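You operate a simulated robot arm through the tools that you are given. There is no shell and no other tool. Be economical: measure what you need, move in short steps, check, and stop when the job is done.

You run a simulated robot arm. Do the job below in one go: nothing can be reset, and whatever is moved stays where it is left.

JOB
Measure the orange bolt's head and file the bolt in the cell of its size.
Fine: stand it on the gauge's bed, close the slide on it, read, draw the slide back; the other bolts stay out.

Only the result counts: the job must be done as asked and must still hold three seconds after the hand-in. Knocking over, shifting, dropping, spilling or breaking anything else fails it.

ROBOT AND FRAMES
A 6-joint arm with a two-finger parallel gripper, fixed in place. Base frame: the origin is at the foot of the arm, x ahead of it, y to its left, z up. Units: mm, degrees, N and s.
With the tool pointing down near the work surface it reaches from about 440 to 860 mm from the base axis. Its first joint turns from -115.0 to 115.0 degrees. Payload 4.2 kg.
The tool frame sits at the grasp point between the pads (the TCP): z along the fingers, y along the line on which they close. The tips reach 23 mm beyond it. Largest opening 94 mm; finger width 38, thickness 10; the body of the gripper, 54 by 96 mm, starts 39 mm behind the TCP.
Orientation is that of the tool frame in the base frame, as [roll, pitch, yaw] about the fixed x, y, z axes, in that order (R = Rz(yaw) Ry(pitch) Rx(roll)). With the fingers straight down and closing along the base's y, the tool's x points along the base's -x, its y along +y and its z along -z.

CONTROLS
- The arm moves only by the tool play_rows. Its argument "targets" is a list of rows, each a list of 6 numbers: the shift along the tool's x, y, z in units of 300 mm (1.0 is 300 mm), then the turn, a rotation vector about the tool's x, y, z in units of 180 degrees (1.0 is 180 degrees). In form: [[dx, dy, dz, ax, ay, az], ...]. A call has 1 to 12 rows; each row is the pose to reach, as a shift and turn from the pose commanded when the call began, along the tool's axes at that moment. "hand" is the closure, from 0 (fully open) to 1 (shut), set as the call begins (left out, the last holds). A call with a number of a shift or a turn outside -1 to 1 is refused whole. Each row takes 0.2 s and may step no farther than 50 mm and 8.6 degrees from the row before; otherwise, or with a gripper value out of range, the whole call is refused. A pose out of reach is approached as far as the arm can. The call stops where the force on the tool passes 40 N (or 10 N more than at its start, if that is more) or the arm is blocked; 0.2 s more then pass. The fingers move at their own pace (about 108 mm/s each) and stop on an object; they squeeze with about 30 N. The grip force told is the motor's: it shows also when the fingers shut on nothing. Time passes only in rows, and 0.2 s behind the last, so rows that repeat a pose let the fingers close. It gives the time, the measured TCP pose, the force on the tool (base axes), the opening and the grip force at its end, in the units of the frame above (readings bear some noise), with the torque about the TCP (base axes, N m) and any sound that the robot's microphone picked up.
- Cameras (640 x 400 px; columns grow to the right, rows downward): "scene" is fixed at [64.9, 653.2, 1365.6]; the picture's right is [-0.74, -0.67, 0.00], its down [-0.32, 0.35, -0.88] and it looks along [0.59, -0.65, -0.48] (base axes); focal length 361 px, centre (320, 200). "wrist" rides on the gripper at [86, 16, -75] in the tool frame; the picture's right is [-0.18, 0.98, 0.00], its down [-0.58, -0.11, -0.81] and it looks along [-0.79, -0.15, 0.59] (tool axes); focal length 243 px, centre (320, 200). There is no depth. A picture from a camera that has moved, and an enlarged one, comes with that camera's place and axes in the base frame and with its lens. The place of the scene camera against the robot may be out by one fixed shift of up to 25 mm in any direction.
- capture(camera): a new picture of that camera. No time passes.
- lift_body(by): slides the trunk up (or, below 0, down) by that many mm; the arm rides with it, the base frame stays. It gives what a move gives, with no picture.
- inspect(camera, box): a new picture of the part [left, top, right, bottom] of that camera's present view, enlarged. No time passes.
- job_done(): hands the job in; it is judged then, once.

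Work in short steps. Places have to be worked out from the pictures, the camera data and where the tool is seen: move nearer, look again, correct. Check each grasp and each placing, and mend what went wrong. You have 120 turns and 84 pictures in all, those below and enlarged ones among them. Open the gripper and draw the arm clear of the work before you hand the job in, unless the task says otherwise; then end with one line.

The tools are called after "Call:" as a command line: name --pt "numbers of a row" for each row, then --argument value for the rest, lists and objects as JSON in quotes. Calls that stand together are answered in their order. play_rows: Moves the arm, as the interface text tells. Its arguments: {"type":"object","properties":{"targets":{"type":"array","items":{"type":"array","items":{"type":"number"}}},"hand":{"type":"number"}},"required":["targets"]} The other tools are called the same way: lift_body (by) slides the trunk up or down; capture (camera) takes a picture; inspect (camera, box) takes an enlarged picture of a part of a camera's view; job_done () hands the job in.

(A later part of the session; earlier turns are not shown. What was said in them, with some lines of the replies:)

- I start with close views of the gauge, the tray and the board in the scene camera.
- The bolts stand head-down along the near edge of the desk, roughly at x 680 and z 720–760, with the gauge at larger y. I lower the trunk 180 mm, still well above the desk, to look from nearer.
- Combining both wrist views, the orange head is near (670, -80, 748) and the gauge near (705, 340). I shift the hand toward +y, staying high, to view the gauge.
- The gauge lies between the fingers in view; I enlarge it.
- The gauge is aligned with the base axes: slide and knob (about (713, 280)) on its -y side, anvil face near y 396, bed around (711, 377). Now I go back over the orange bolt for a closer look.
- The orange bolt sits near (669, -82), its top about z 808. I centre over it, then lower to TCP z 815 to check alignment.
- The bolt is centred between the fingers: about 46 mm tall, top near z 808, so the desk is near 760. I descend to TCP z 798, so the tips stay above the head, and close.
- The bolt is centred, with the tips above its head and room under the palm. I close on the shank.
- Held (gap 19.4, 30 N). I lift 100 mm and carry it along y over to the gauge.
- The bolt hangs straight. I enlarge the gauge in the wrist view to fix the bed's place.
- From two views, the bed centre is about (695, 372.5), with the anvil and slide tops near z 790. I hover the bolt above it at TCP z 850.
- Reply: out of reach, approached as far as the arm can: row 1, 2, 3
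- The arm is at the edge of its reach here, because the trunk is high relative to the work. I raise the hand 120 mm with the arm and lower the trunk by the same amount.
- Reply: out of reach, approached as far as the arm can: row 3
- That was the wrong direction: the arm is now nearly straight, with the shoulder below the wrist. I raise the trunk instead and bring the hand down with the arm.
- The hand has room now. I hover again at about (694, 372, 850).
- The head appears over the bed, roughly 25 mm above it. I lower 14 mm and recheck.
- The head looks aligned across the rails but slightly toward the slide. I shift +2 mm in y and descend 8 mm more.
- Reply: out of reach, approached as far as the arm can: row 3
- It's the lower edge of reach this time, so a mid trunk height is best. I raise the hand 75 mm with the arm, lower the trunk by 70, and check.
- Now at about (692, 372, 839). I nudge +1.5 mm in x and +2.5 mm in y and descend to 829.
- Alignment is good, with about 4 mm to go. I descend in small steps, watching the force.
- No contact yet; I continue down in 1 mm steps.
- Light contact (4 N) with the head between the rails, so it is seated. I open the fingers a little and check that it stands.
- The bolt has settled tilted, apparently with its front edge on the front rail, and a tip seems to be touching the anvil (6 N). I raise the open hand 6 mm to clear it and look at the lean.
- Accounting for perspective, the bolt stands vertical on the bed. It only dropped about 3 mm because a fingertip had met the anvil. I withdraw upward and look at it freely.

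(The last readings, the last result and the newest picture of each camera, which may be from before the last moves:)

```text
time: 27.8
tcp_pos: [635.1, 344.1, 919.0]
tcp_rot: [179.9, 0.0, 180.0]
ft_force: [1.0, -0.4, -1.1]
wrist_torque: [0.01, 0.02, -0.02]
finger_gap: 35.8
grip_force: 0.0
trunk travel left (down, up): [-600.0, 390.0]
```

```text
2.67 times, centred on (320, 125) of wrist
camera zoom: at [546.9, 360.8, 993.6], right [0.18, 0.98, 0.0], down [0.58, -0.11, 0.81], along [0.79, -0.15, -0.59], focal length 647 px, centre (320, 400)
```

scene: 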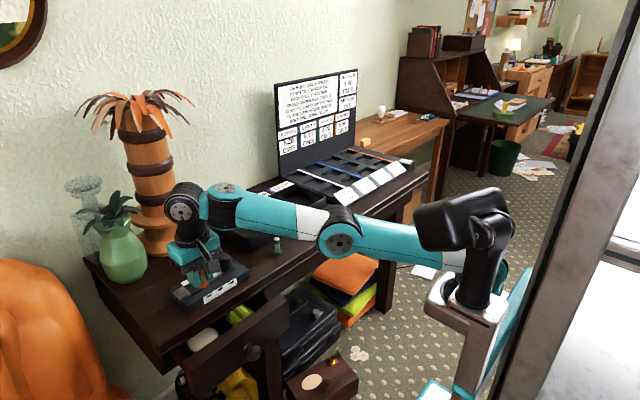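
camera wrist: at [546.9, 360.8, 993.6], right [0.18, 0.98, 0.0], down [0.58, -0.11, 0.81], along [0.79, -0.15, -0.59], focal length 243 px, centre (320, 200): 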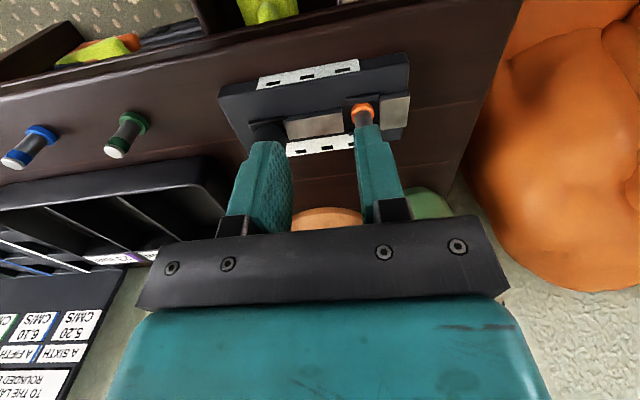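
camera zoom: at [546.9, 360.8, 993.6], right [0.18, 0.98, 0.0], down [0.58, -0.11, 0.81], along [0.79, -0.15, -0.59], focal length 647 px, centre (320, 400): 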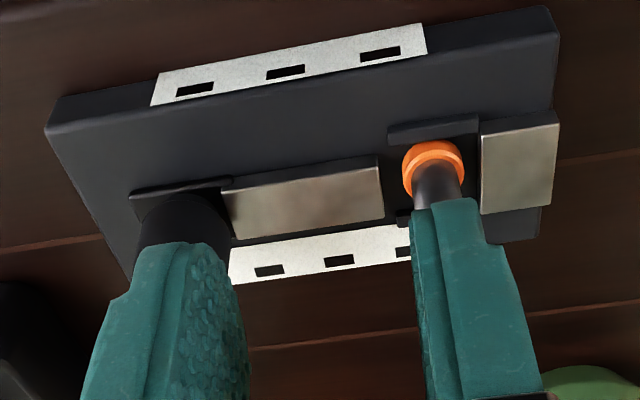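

The bolt stands upright on the bed between the rails. The knob is at about (691, 284) with its top near z 829, so I open fully and hover over it at TCP z 862.

Call:
play_rows --pt "0 -0.1 0 0 0 0" --pt "0 -0.2027 0 0 0 0" --pt "-0.1 -0.2027 0 0 0 0" --pt "-0.1937 -0.2027 0.05 0 0 0" --pt "-0.1937 -0.2027 0.12 0 0 0" --pt "-0.1937 -0.2027 0.188 0 0 0" --hand 0

Call:
capture --camera "wrist"

Call:
inspect --camera "scene" --box '[170, 220, 268, 290]'

```text
time: 29.2
tcp_pos: [692.9, 282.8, 863.2]
tcp_rot: [-180.0, 0.0, -180.0]
ft_force: [0.6, -1.0, -0.2]
wrist_torque: [0.04, 0.02, 0.01]
finger_gap: 94.0
grip_force: 0.1
trunk travel left (down, up): [-600.0, 390.0]
```

```text
40 pictures are left
camera wrist: at [604.8, 299.3, 937.1], right [0.18, 0.98, 0.0], down [0.58, -0.11, 0.81], along [0.79, -0.15, -0.59], focal length 243 px, centre (320, 200)
```

wrist: 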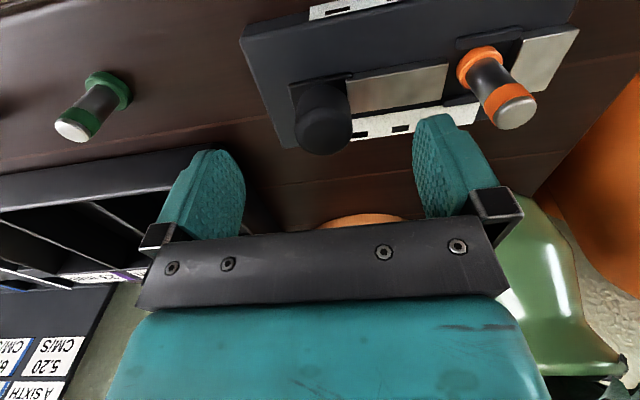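

```text
5.71 times, centred on (219, 255) of scene
camera zoom: at [64.9, 653.2, 1365.6], right [-0.74, -0.67, 0.0], down [-0.32, 0.35, -0.88], along [0.59, -0.65, -0.48], focal length 2061 px, centre (897, -114)
```

zoom: 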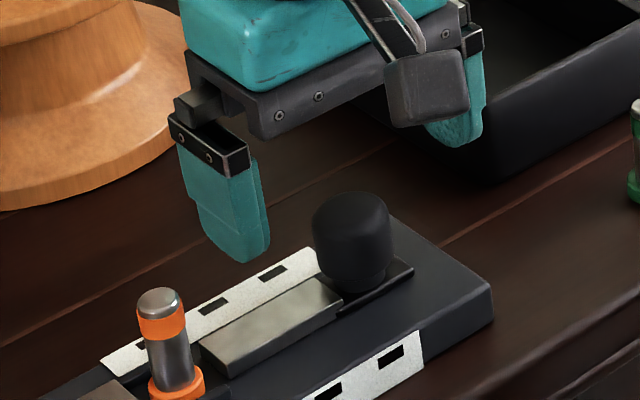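

The knob is centred within 3 mm and its top is near z 829. I adjust y, descend to TCP z 828, and check.

Call:
play_rows --pt "0 0.008 0.05 0 0 0" --pt "0 0.008 0.09 0 0 0" --pt "0 0.008 0.1137 0 0 0"

Call:
capture --camera "wrist"

Call:
inspect --camera "scene" --box '[170, 220, 268, 290]'

```text
time: 30.0
tcp_pos: [692.1, 284.0, 828.4]
tcp_rot: [-179.9, 0.0, -180.0]
ft_force: [0.3, 0.1, 0.8]
wrist_torque: [0.01, -0.02, 0.01]
finger_gap: 94.0
grip_force: 0.1
trunk travel left (down, up): [-600.0, 390.0]
```

```text
38 pictures are left
camera wrist: at [605.2, 301.6, 902.7], right [0.18, 0.98, 0.0], down [0.58, -0.11, 0.81], along [0.79, -0.15, -0.59], focal length 243 px, centre (320, 200)
```

wrist: 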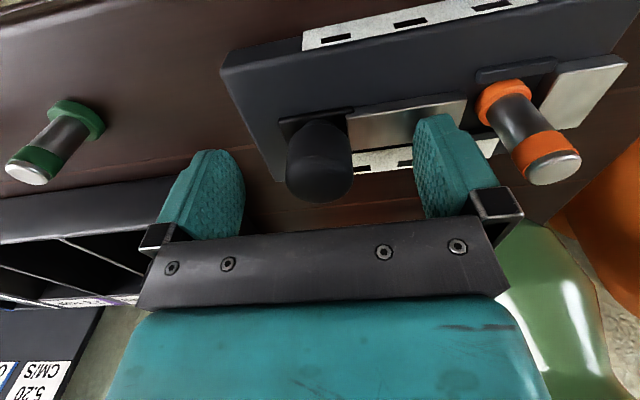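

```text
5.71 times, centred on (219, 255) of scene
camera zoom: at [64.9, 653.2, 1365.6], right [-0.74, -0.67, 0.0], down [-0.32, 0.35, -0.88], along [0.59, -0.65, -0.48], focal length 2061 px, centre (897, -114)
```

zoom: 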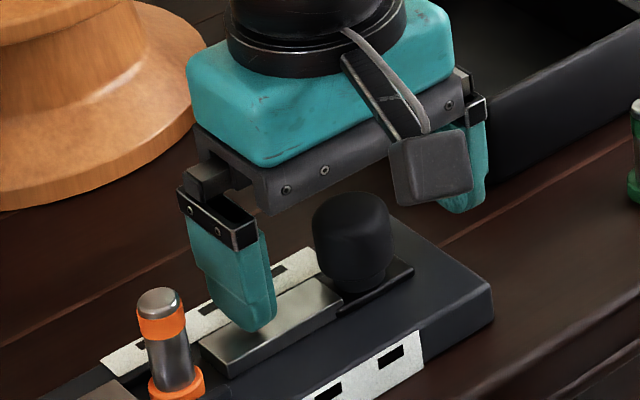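

The knob is between the fingers and the tips clear the slide. I close on it.

Call:
play_rows --pt "0 0 0 0 0 0" --pt "0 0 0 0 0 0" --pt "0 0 0 0 0 0" --hand 1

Call:
play_rows --pt "0 0.007 0 0 0 0" --pt "0 0.014 0 0 0 0" --pt "0 0.02 0 0 0 0"

Call:
inspect --camera "scene" --box '[170, 220, 268, 290]'

```text
time: 30.8
tcp_pos: [692.4, 285.0, 828.8]
tcp_rot: [180.0, 0.0, -180.0]
ft_force: [0.6, 0.7, -0.5]
wrist_torque: [0.22, -0.15, 0.05]
finger_gap: 31.8
grip_force: 30.3
trunk travel left (down, up): [-600.0, 390.0]
```

```text
time: 31.6
tcp_pos: [692.0, 289.7, 828.1]
tcp_rot: [180.0, 0.0, -179.9]
ft_force: [-0.7, -1.2, 0.4]
wrist_torque: [0.37, 0.0, -0.01]
finger_gap: 31.5
grip_force: 29.6
trunk travel left (down, up): [-600.0, 390.0]
```

```text
5.71 times, centred on (219, 255) of scene
camera zoom: at [64.9, 653.2, 1365.6], right [-0.74, -0.67, 0.0], down [-0.32, 0.35, -0.88], along [0.59, -0.65, -0.48], focal length 2061 px, centre (897, -114)
```

zoom: 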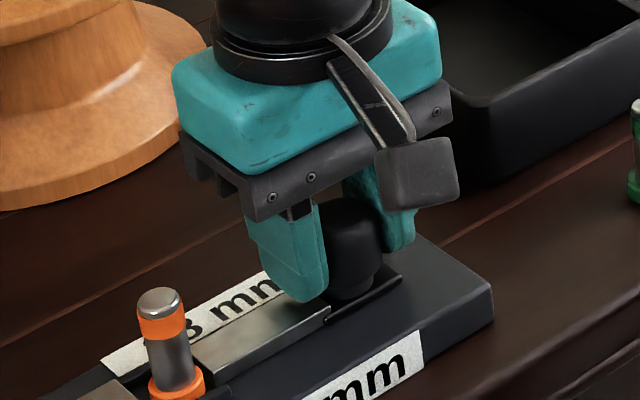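

The slide moves and the strips now show a reading ("..8 mm"). I keep closing in small steps until it meets the head.

Call:
play_rows --pt "0 0.005 0 0 0 0" --pt "0 0.01 0 0 0 0" --pt "0 0.0133 0 0 0 0"

Call:
inspect --camera "scene" --box '[170, 220, 268, 300]'

```text
time: 32.4
tcp_pos: [693.3, 295.4, 828.0]
tcp_rot: [-180.0, 0.0, -180.0]
ft_force: [0.1, -0.8, -0.7]
wrist_torque: [0.31, -0.32, -0.03]
finger_gap: 31.5
grip_force: 29.7
trunk travel left (down, up): [-600.0, 390.0]
```

```text
5.00 times, centred on (219, 260) of scene
camera zoom: at [64.9, 653.2, 1365.6], right [-0.74, -0.67, 0.0], down [-0.32, 0.35, -0.88], along [0.59, -0.65, -0.48], focal length 1803 px, centre (825, -100)
```

zoom: 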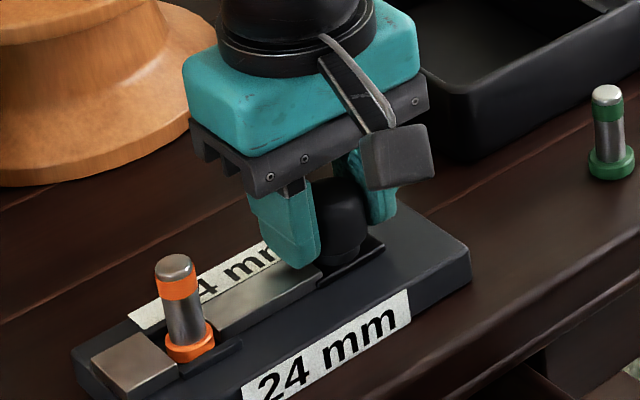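

It reads 24 mm now with no clear resistance. I continue in 0.6 mm steps and watch for the force rise.

Call:
play_rows --pt "0 0.002 0 0 0 0" --pt "0 0.004 0 0 0 0"

Call:
play_rows --pt "0 0.002 0 0 0 0" --pt "0 0.004 0 0 0 0"

Call:
inspect --camera "scene" --box '[170, 220, 268, 300]'

```text
time: 33.0
tcp_pos: [692.8, 296.7, 828.4]
tcp_rot: [-179.9, 0.0, 180.0]
ft_force: [0.0, -0.8, -0.7]
wrist_torque: [0.35, 0.11, 0.07]
finger_gap: 31.5
grip_force: 30.1
trunk travel left (down, up): [-600.0, 390.0]
```

```text
time: 33.6
tcp_pos: [692.5, 297.5, 828.5]
tcp_rot: [-179.9, 0.0, 179.9]
ft_force: [-0.2, -1.3, 0.5]
wrist_torque: [0.33, 0.24, 0.07]
finger_gap: 31.4
grip_force: 30.0
trunk travel left (down, up): [-600.0, 390.0]
```

```text
5.00 times, centred on (219, 260) of scene
camera zoom: at [64.9, 653.2, 1365.6], right [-0.74, -0.67, 0.0], down [-0.32, 0.35, -0.88], along [0.59, -0.65, -0.48], focal length 1803 px, centre (825, -100)
```

zoom: 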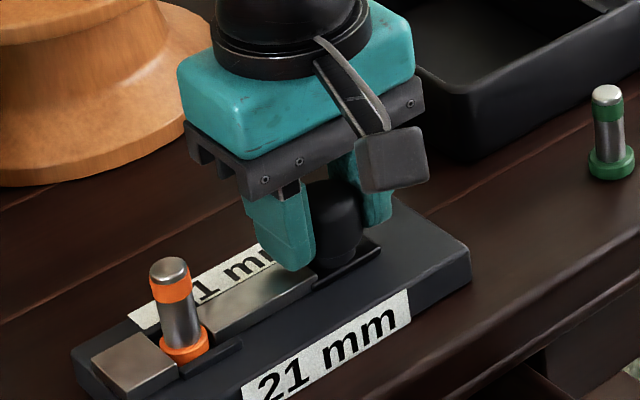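

It reads 21 mm, but resistance is still low. I push a bit further to be sure the head is pinched against the anvil.

Call:
play_rows --pt "0 0.0017 0 0 0 0" --pt "0 0.0033 0 0 0 0"

Call:
inspect --camera "scene" --box '[170, 220, 268, 300]'

```text
time: 34.2
tcp_pos: [693.1, 298.8, 828.7]
tcp_rot: [-180.0, 0.1, -180.0]
ft_force: [-0.6, -3.3, -0.5]
wrist_torque: [0.24, 0.01, 0.07]
finger_gap: 31.7
grip_force: 29.7
trunk travel left (down, up): [-600.0, 390.0]
```

```text
5.00 times, centred on (219, 260) of scene
camera zoom: at [64.9, 653.2, 1365.6], right [-0.74, -0.67, 0.0], down [-0.32, 0.35, -0.88], along [0.59, -0.65, -0.48], focal length 1803 px, centre (825, -100)
```

zoom: 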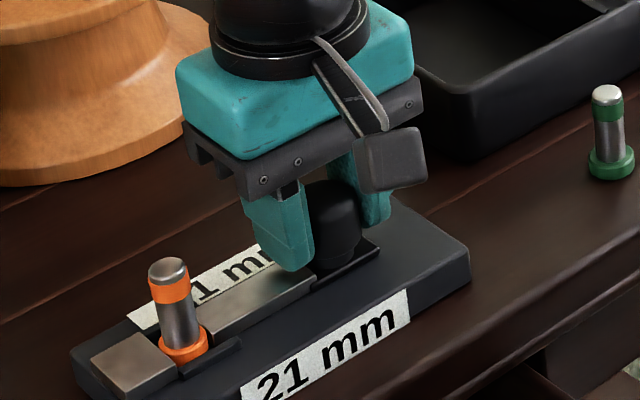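

Force is starting to rise (3 N) and the reading still says 21. One more small push to confirm.

Call:
play_rows --pt "0 0.0017 0 0 0 0" --pt "0 0.0033 0 0 0 0"

Call:
inspect --camera "scene" --box '[170, 220, 268, 300]'

```text
time: 34.8
tcp_pos: [691.9, 299.5, 827.8]
tcp_rot: [180.0, 0.0, -180.0]
ft_force: [0.6, -3.8, -0.4]
wrist_torque: [0.25, 0.12, 0.02]
finger_gap: 31.7
grip_force: 29.9
trunk travel left (down, up): [-600.0, 390.0]
```

```text
5.00 times, centred on (219, 260) of scene
camera zoom: at [64.9, 653.2, 1365.6], right [-0.74, -0.67, 0.0], down [-0.32, 0.35, -0.88], along [0.59, -0.65, -0.48], focal length 1803 px, centre (825, -100)
```

zoom: 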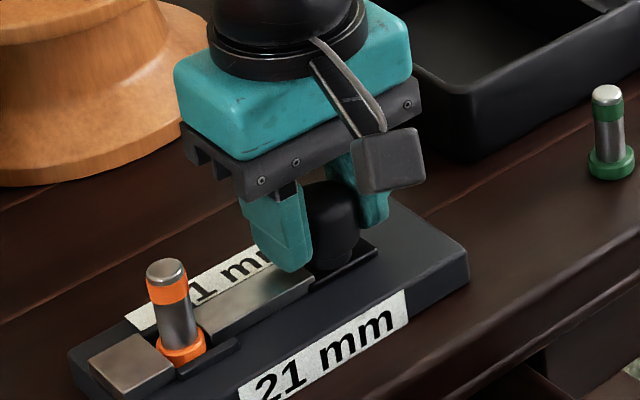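

The reading holds at 21 mm while the whole gauge starts to creep (under 1 mm), so the head is pinched: 21 mm. I draw the slide back 13.5 mm.

Call:
play_rows --pt "0 -0.012 0 0 0 0" --pt "0 -0.024 0 0 0 0" --pt "0 -0.036 0 0 0 0" --pt "0 -0.045 0 0 0 0"

Call:
inspect --camera "scene" --box '[170, 220, 268, 300]'

```text
time: 35.8
tcp_pos: [693.0, 285.7, 828.2]
tcp_rot: [-180.0, 0.0, -180.0]
ft_force: [-0.3, -0.1, 0.2]
wrist_torque: [0.21, -0.02, 0.1]
finger_gap: 31.7
grip_force: 30.4
trunk travel left (down, up): [-600.0, 390.0]
```

```text
5.00 times, centred on (219, 260) of scene
camera zoom: at [64.9, 653.2, 1365.6], right [-0.74, -0.67, 0.0], down [-0.32, 0.35, -0.88], along [0.59, -0.65, -0.48], focal length 1803 px, centre (825, -100)
```

zoom: 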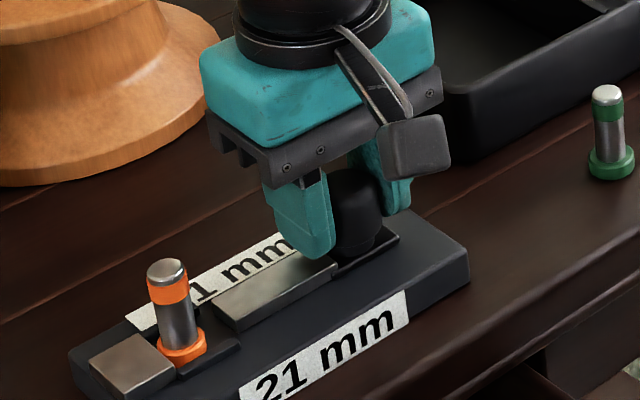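

The reading stays latched at 21 mm and the slide is back. I release the knob and rise.

Call:
play_rows --pt "0 0 0 0 0 0" --pt "0 0 0 0 0 0" --hand 0.3

Call:
play_rows --pt "0 0 -0.05 0 0 0" --pt "0 0 -0.15 0 0 0" --pt "0 0 -0.25 0 0 0" --pt "0.05 0.1 -0.25 0 0 0" --pt "0.1 0.2 -0.25 0 0 0" --pt "0.1 0.3 -0.25 0 0 0" --hand 0

Call:
capture --camera "wrist"

Call:
inspect --camera "scene" --box '[170, 220, 268, 300]'

```text
time: 36.4
tcp_pos: [692.5, 287.1, 829.8]
tcp_rot: [-180.0, 0.1, 180.0]
ft_force: [-0.1, -0.2, 0.0]
wrist_torque: [0.01, 0.0, 0.03]
finger_gap: 65.4
grip_force: 0.0
trunk travel left (down, up): [-600.0, 390.0]
```

```text
time: 37.8
tcp_pos: [662.3, 376.0, 904.0]
tcp_rot: [179.9, 0.1, 180.0]
ft_force: [0.0, -0.7, 0.7]
wrist_torque: [0.02, -0.01, -0.04]
finger_gap: 94.1
grip_force: 0.2
trunk travel left (down, up): [-600.0, 390.0]
```

```text
30 pictures are left
camera wrist: at [575.1, 393.2, 979.1], right [0.18, 0.98, 0.0], down [0.58, -0.11, 0.81], along [0.79, -0.15, -0.59], focal length 243 px, centre (320, 200)
```

wrist: 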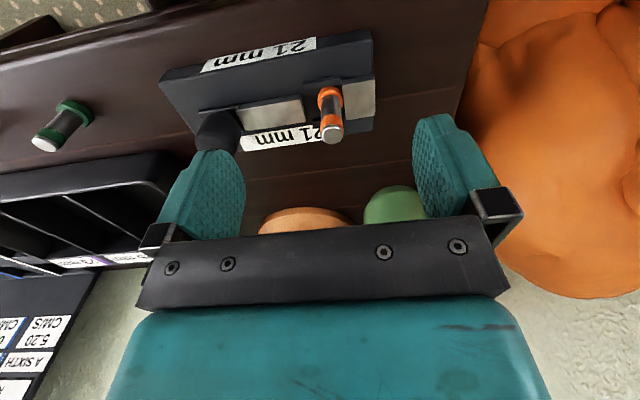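

```text
5.00 times, centred on (219, 260) of scene
camera zoom: at [64.9, 653.2, 1365.6], right [-0.74, -0.67, 0.0], down [-0.32, 0.35, -0.88], along [0.59, -0.65, -0.48], focal length 1803 px, centre (825, -100)
```

zoom: 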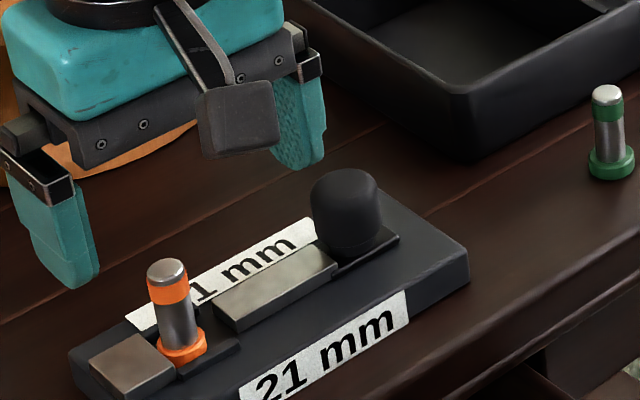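

The bolt now stands at about (688, 381). I move over it and descend to TCP z 831, which keeps the tips clear of the anvil.

Call:
play_rows --pt "-0.05 0.0127 0 0 0 0" --pt "-0.093 0.0127 0 0 0 0" --pt "-0.093 0.0127 0.1 0 0 0" --pt "-0.093 0.0127 0.18 0 0 0" --pt "-0.093 0.0127 0.2437 0 0 0"

Call:
capture --camera "wrist"

```text
time: 39.0
tcp_pos: [688.8, 380.2, 831.5]
tcp_rot: [179.9, 0.1, 180.0]
ft_force: [0.5, -0.4, 1.3]
wrist_torque: [-0.02, 0.01, -0.01]
finger_gap: 94.2
grip_force: 0.1
out of reach, approached as far as the arm can: row 2, 3, 4
trunk travel left (down, up): [-600.0, 390.0]
```

```text
28 pictures are left
camera wrist: at [601.8, 396.6, 904.6], right [0.18, 0.98, 0.0], down [0.58, -0.11, 0.81], along [0.79, -0.15, -0.59], focal length 243 px, centre (320, 200)
```

wrist: 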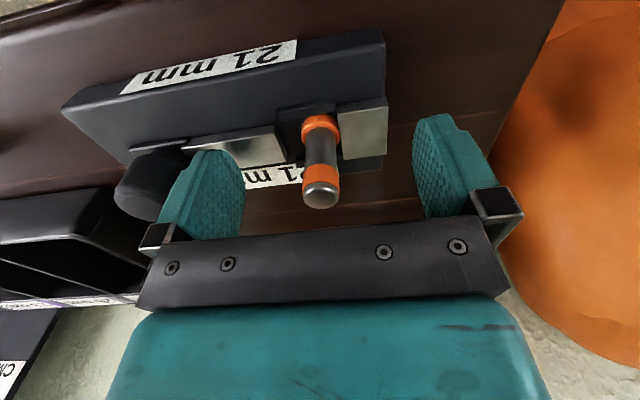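

The bolt is centred, with its top about 7 mm above the TCP. I close on the shank.

Call:
play_rows --pt "0 0 0 0 0 0" --pt "0 0 0 0 0 0" --pt "0 0 0 0 0 0" --pt "0 0 0 0 0 0" --hand 1

Call:
inspect --camera "scene" --box '[170, 220, 268, 300]'

```text
time: 40.0
tcp_pos: [688.3, 379.7, 830.8]
tcp_rot: [179.9, 0.1, -179.9]
ft_force: [-0.1, 0.7, -0.1]
wrist_torque: [0.0, 0.02, -0.01]
finger_gap: 15.5
grip_force: 29.9
trunk travel left (down, up): [-600.0, 390.0]
```

```text
5.00 times, centred on (219, 260) of scene
camera zoom: at [64.9, 653.2, 1365.6], right [-0.74, -0.67, 0.0], down [-0.32, 0.35, -0.88], along [0.59, -0.65, -0.48], focal length 1803 px, centre (825, -100)
```

zoom: 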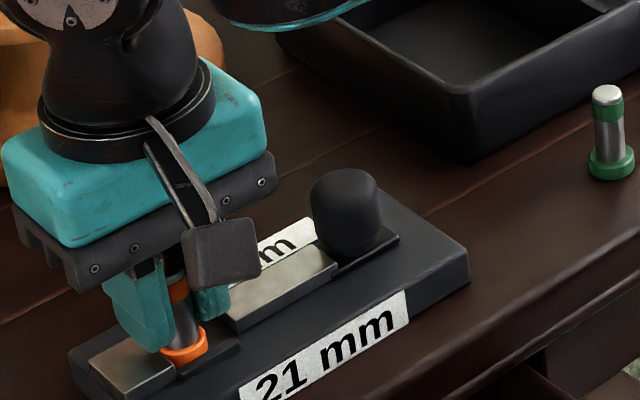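

Gripped (gap 15.5, 30 N). I lift 90 mm straight up and check the hold.

Call:
play_rows --pt "0 0 -0.03 0 0 0" --pt "0 0 -0.12 0 0 0" --pt "0.05 0 -0.22 0 0 0" --pt "0.1 -0.05 -0.3 0 0 0"

Call:
capture --camera "wrist"

Call:
capture --camera "scene"

```text
time: 41.0
tcp_pos: [659.9, 364.4, 920.2]
tcp_rot: [180.0, 0.0, -180.0]
ft_force: [0.5, -0.2, -1.2]
wrist_torque: [0.0, 0.05, -0.03]
finger_gap: 15.4
grip_force: 30.0
trunk travel left (down, up): [-600.0, 390.0]
```

```text
26 pictures are left
camera wrist: at [572.5, 382.3, 994.8], right [0.18, 0.98, 0.0], down [0.58, -0.11, 0.81], along [0.79, -0.15, -0.59], focal length 243 px, centre (320, 200)
```

wrist: 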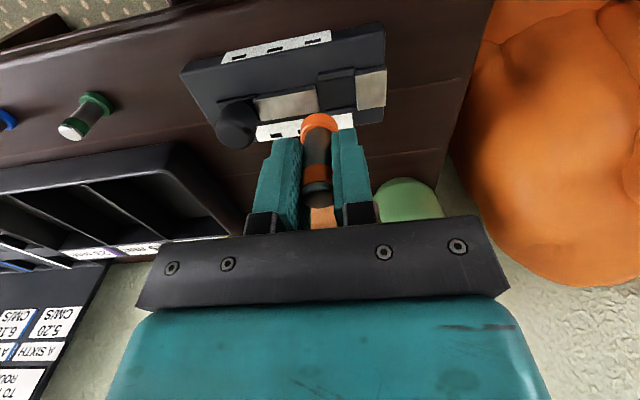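

```text
25 pictures are left
```

scene: 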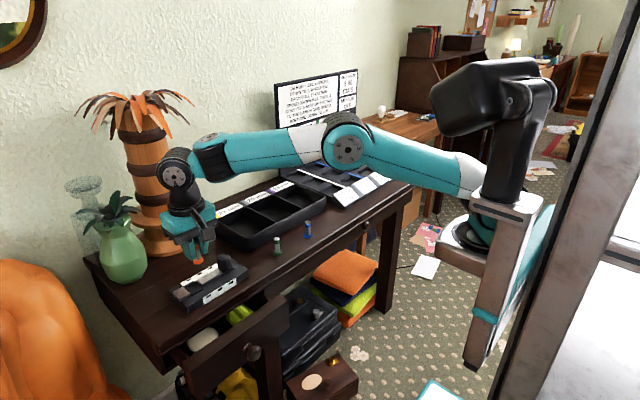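

Held well. The 21 mm cell (yellow tab) is the one nearest the gauge. I carry the bolt to about y 130 at z 920 to view the tray.

Call:
play_rows --pt "0 -0.15 0 0 0 0" --pt "0 -0.3 0 0 0 0" --pt "0 -0.45 0 0 0 0" --pt "0 -0.6 0 0 0 0" --pt "0 -0.7 0 0 0 0" --pt "0 -0.78 0 0 0 0"

Call:
capture --camera "wrist"

Call:
inspect --camera "scene" --box '[190, 160, 350, 270]'

```text
time: 42.4
tcp_pos: [661.0, 131.4, 922.3]
tcp_rot: [-180.0, 0.0, -180.0]
ft_force: [-0.4, -0.4, -0.2]
wrist_torque: [-0.05, 0.02, -0.02]
finger_gap: 15.2
grip_force: 29.7
trunk travel left (down, up): [-600.0, 390.0]
```

```text
24 pictures are left
camera wrist: at [573.2, 147.6, 996.0], right [0.18, 0.98, 0.0], down [0.58, -0.11, 0.81], along [0.79, -0.15, -0.59], focal length 243 px, centre (320, 200)
```

wrist: 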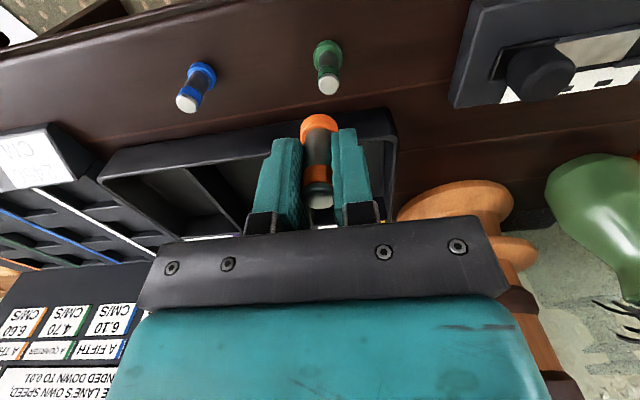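

```text
3.64 times, centred on (270, 215) of scene
camera zoom: at [64.9, 653.2, 1365.6], right [-0.74, -0.67, 0.0], down [-0.32, 0.35, -0.88], along [0.59, -0.65, -0.48], focal length 1312 px, centre (502, 146)
```

zoom: 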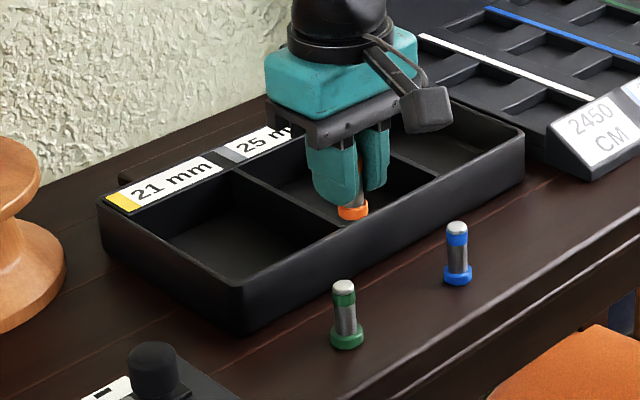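

The tray's front rim is near x 720, and the 21 mm cell spans roughly y 75–177. I move over the cell at about (762, 127), staying above the rim.

Call:
play_rows --pt "-0.08 -0.015 0.05 0 0 0" --pt "-0.18 -0.015 0.12 0 0 0" --pt "-0.28 -0.015 0.15 0 0 0" --pt "-0.343 -0.015 0.16 0 0 0"

Call:
capture --camera "wrist"

Call:
inspect --camera "scene" --box '[190, 160, 350, 270]'

```text
time: 43.4
tcp_pos: [763.2, 125.2, 872.6]
tcp_rot: [180.0, 0.0, 179.9]
ft_force: [-0.2, 0.0, -0.3]
wrist_torque: [0.01, 0.03, -0.02]
finger_gap: 15.4
grip_force: 29.6
trunk travel left (down, up): [-600.0, 390.0]
```

```text
22 pictures are left
camera wrist: at [676.1, 142.3, 947.1], right [0.18, 0.98, 0.0], down [0.58, -0.11, 0.81], along [0.79, -0.15, -0.59], focal length 243 px, centre (320, 200)
```

wrist: 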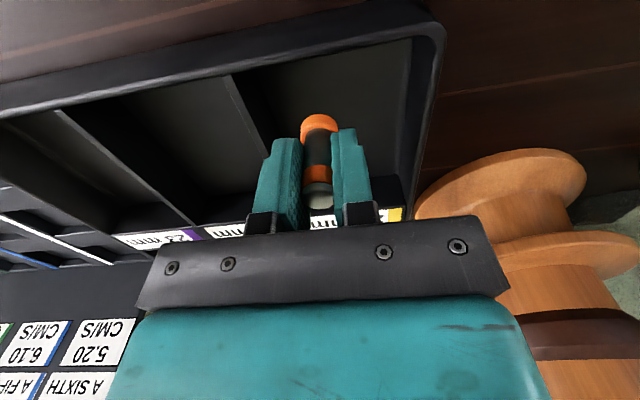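

```text
3.64 times, centred on (270, 215) of scene
camera zoom: at [64.9, 653.2, 1365.6], right [-0.74, -0.67, 0.0], down [-0.32, 0.35, -0.88], along [0.59, -0.65, -0.48], focal length 1312 px, centre (502, 146)
```

zoom: 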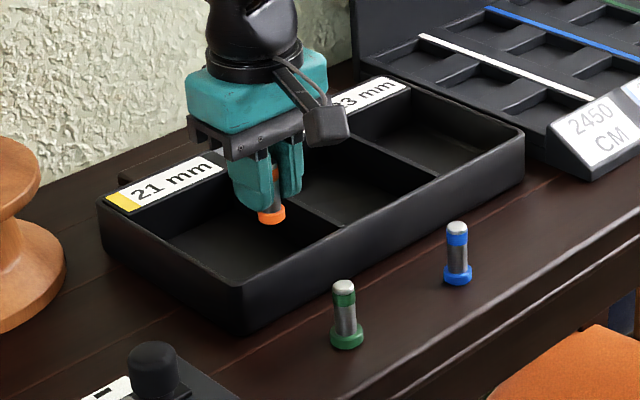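

The bolt hangs inside the cell's outline (y 76–180, front wall inner face near x 740). I lower to 848 and shift 10 mm deeper for finger clearance.

Call:
play_rows --pt "0 0.005 0.04 0 0 0" --pt "0 0.005 0.083 0 0 0" --pt "-0.02 0.005 0.083 0 0 0" --pt "-0.033 0.005 0.083 0 0 0"

Call:
capture --camera "wrist"

Call:
inspect --camera "scene" --box '[190, 160, 350, 270]'

```text
time: 44.4
tcp_pos: [773.1, 127.5, 847.7]
tcp_rot: [179.9, 0.0, 180.0]
ft_force: [-0.8, -0.4, -0.9]
wrist_torque: [0.0, -0.01, -0.01]
finger_gap: 15.4
grip_force: 29.8
trunk travel left (down, up): [-600.0, 390.0]
```

```text
20 pictures are left
camera wrist: at [685.8, 144.4, 922.1], right [0.18, 0.98, 0.0], down [0.58, -0.11, 0.81], along [0.79, -0.15, -0.59], focal length 243 px, centre (320, 200)
```

wrist: 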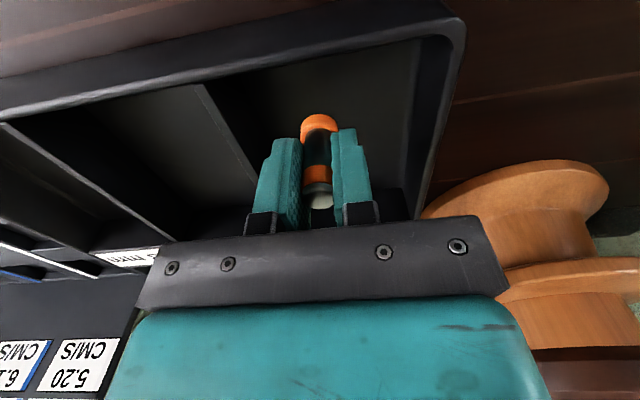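

```text
3.64 times, centred on (270, 215) of scene
camera zoom: at [64.9, 653.2, 1365.6], right [-0.74, -0.67, 0.0], down [-0.32, 0.35, -0.88], along [0.59, -0.65, -0.48], focal length 1312 px, centre (502, 146)
```

zoom: 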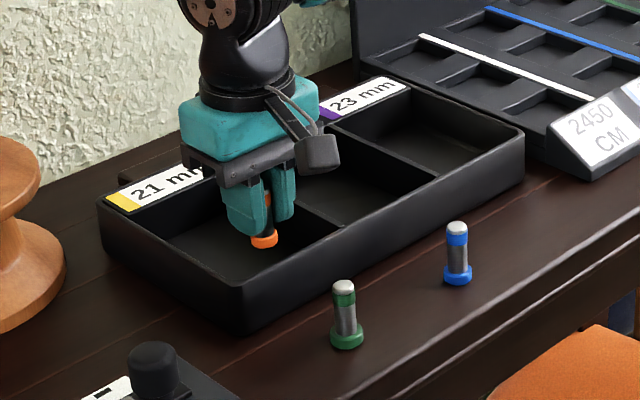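

Clear of all walls. I lower 25 mm, then proceed in small steps to find the floor.

Call:
play_rows --pt "0 0 0.03 0 0 0" --pt "0 0 0.06 0 0 0" --pt "0 0 0.083 0 0 0"

Call:
play_rows --pt "0 0 0.005 0 0 0" --pt "0 0 0.01 0 0 0" --pt "0 0 0.015 0 0 0"

Call:
inspect --camera "scene" --box '[215, 190, 305, 250]'

```text
time: 45.2
tcp_pos: [773.4, 127.4, 822.3]
tcp_rot: [180.0, 0.0, 180.0]
ft_force: [-0.1, 1.0, -1.8]
wrist_torque: [0.02, 0.0, 0.0]
finger_gap: 15.3
grip_force: 29.7
trunk travel left (down, up): [-600.0, 390.0]
```

```text
time: 46.0
tcp_pos: [773.6, 128.4, 818.6]
tcp_rot: [-179.9, 0.1, -180.0]
ft_force: [-0.3, 0.2, 0.9]
wrist_torque: [0.02, 0.0, 0.03]
finger_gap: 15.0
grip_force: 30.0
trunk travel left (down, up): [-600.0, 390.0]
```

```text
6.67 times, centred on (260, 220) of scene
camera zoom: at [64.9, 653.2, 1365.6], right [-0.74, -0.67, 0.0], down [-0.32, 0.35, -0.88], along [0.59, -0.65, -0.48], focal length 2404 px, centre (720, 67)
```

zoom: 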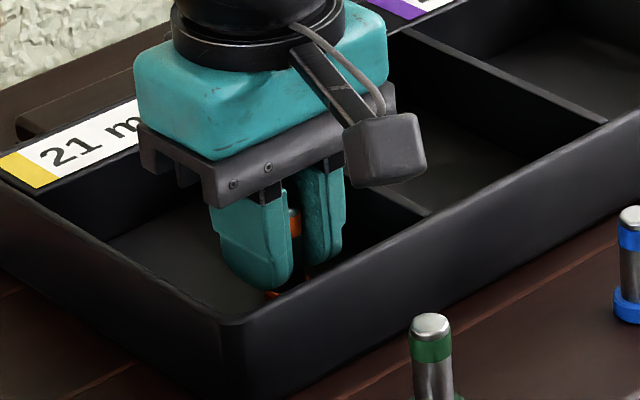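

No contact at 818 yet; I continue down in 1 mm increments.

Call:
play_rows --pt "0 0 0.0033 0 0 0" --pt "0 0 0.0067 0 0 0" --pt "0 0 0.01 0 0 0"

Call:
play_rows --pt "0 0 0.0033 0 0 0" --pt "0 0 0.0067 0 0 0"

Call:
capture --camera "wrist"

```text
time: 46.8
tcp_pos: [774.1, 127.6, 817.5]
tcp_rot: [179.9, 0.3, 180.0]
ft_force: [-2.9, 0.4, 22.9]
wrist_torque: [-0.02, 0.19, -0.02]
finger_gap: 15.3
grip_force: 29.9
trunk travel left (down, up): [-600.0, 390.0]
```

```text
time: 47.5
tcp_pos: [774.4, 129.1, 818.3]
tcp_rot: [179.8, 0.6, 180.0]
ft_force: [-2.3, -1.5, 15.8]
wrist_torque: [-0.05, 0.13, -0.03]
finger_gap: 15.4
grip_force: 29.8
trunk travel left (down, up): [-600.0, 390.0]
stopped in row 2: the force on the tool passed its limit at 40 N (the readings are from after the stop); the commanded pose is now the measured one
```

```text
17 pictures are left
camera wrist: at [687.3, 145.0, 891.6], right [0.18, 0.98, 0.01], down [0.57, -0.11, 0.81], along [0.8, -0.15, -0.58], focal length 243 px, centre (320, 200)
```

wrist: 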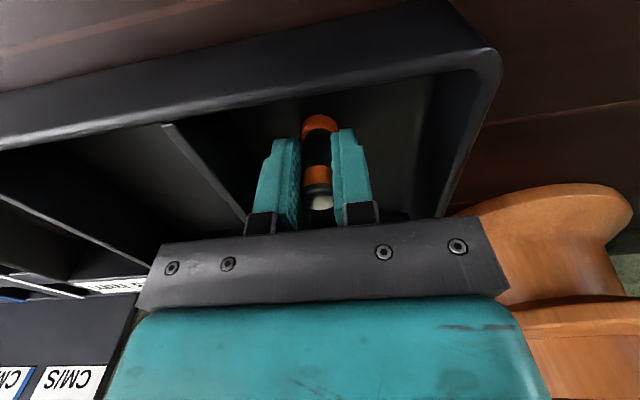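

Contact at z 818 is the bolt on the cell floor. I ease up 0.6 mm to relieve the load, then open partly.

Call:
play_rows --pt "0 0 -0.002 0 0 0" --pt "0 0 -0.002 0 0 0"

Call:
play_rows --pt "0 0 0 0 0 0" --pt "0 0 0 0 0 0" --hand 0.6

Call:
inspect --camera "wrist" --box '[210, 60, 430, 220]'

```text
time: 48.1
tcp_pos: [776.2, 127.7, 817.5]
tcp_rot: [179.9, 0.5, -180.0]
ft_force: [4.3, 1.4, 17.2]
wrist_torque: [-0.01, -0.09, -0.04]
finger_gap: 15.4
grip_force: 30.2
trunk travel left (down, up): [-600.0, 390.0]
```

```text
time: 48.7
tcp_pos: [773.8, 128.3, 815.7]
tcp_rot: [179.9, 0.2, -179.9]
ft_force: [-1.0, -0.5, 1.2]
wrist_torque: [-0.05, 0.02, 0.0]
finger_gap: 37.4
grip_force: 0.0
trunk travel left (down, up): [-600.0, 390.0]
```

```text
2.50 times, centred on (320, 140) of wrist
camera zoom: at [686.7, 144.9, 890.0], right [0.18, 0.98, 0.0], down [0.58, -0.11, 0.81], along [0.79, -0.15, -0.59], focal length 606 px, centre (320, 350)
```

zoom: 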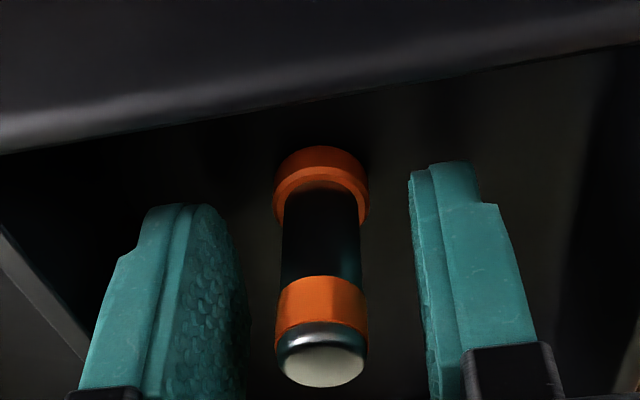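

The bolt stands upright on the floor with the fingers clear of it. I rise straight up, then draw back.

Call:
play_rows --pt "0 0 -0.05 0 0 0" --pt "0 0 -0.12 0 0 0" --pt "0 0 -0.2 0 0 0" --pt "0.1 0 -0.3 0 0 0" --pt "0.22 0 -0.4 0 0 0" --pt "0.36 0 -0.45 0 0 0"

Call:
capture --camera "scene"

Call:
inspect --camera "scene" --box '[160, 160, 350, 310]'

Call:
capture --camera "wrist"

```text
time: 50.1
tcp_pos: [667.4, 128.6, 950.6]
tcp_rot: [179.8, 0.2, 179.9]
ft_force: [-0.4, -1.2, -1.1]
wrist_torque: [-0.02, 0.04, -0.04]
finger_gap: 37.6
grip_force: 0.1
trunk travel left (down, up): [-600.0, 390.0]
```

```text
15 pictures are left
```

scene: 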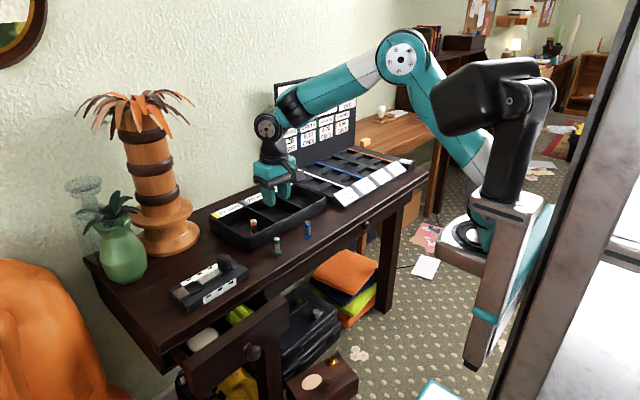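

```text
2.67 times, centred on (255, 235) of scene
camera zoom: at [64.9, 653.2, 1365.6], right [-0.74, -0.67, 0.0], down [-0.32, 0.35, -0.88], along [0.59, -0.65, -0.48], focal length 962 px, centre (493, 107)
```

zoom: 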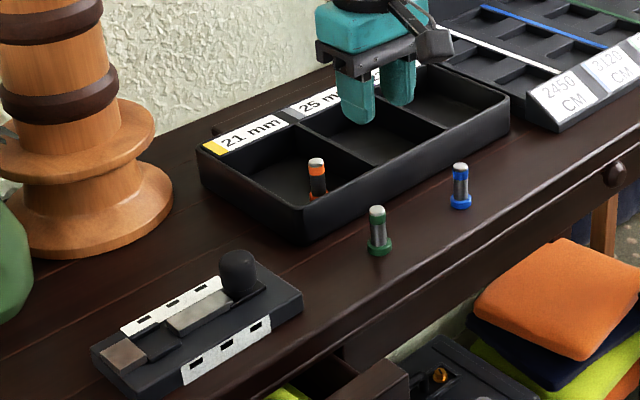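

```text
13 pictures are left
camera wrist: at [578.9, 144.8, 1024.9], right [0.18, 0.98, 0.0], down [0.58, -0.11, 0.81], along [0.8, -0.15, -0.59], focal length 243 px, centre (320, 200)
```

wrist: 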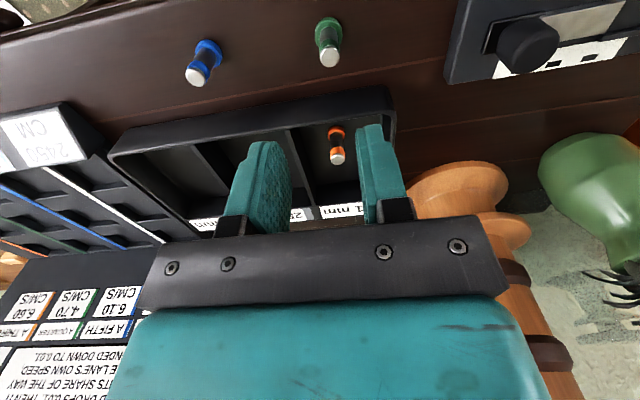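

The orange bolt stands in the 21 mm cell, the slide is back, and the other bolts are undisturbed. I open fully and draw the arm clear.

Call:
play_rows --pt "0.1 0 -0.1 0 0 0" --pt "0.2 0 -0.2 0 0 0" --pt "0.25 0 -0.3 0 0 0" --hand 0

Call:
inspect --camera "scene" --box '[160, 160, 350, 310]'

```text
time: 50.9
tcp_pos: [591.4, 129.4, 1040.0]
tcp_rot: [179.8, 0.2, 180.0]
ft_force: [0.9, -0.4, -0.4]
wrist_torque: [-0.03, 0.02, 0.0]
finger_gap: 93.9
grip_force: 0.0
trunk travel left (down, up): [-600.0, 390.0]
```

```text
2.67 times, centred on (255, 235) of scene
camera zoom: at [64.9, 653.2, 1365.6], right [-0.74, -0.67, 0.0], down [-0.32, 0.35, -0.88], along [0.59, -0.65, -0.48], focal length 962 px, centre (493, 107)
```

zoom: 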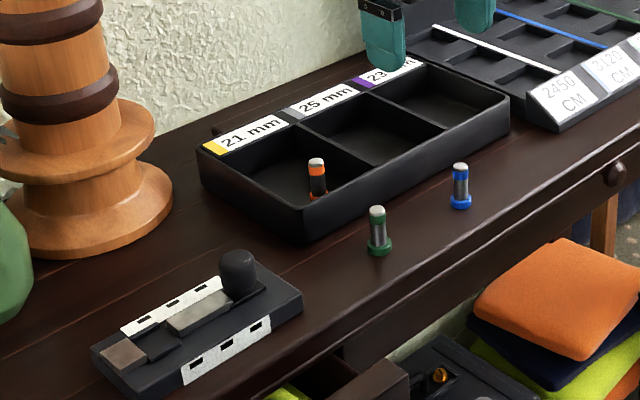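

Everything is in place, so I hand in.

Call:
job_done

```text
The job is handed in.
```

The orange bolt's head measured 21 mm, and the bolt now stands in the 21 mm cell with the slide drawn back and the other bolts untouched; the gauge itself crept under 1 mm when the slide pinched the head.
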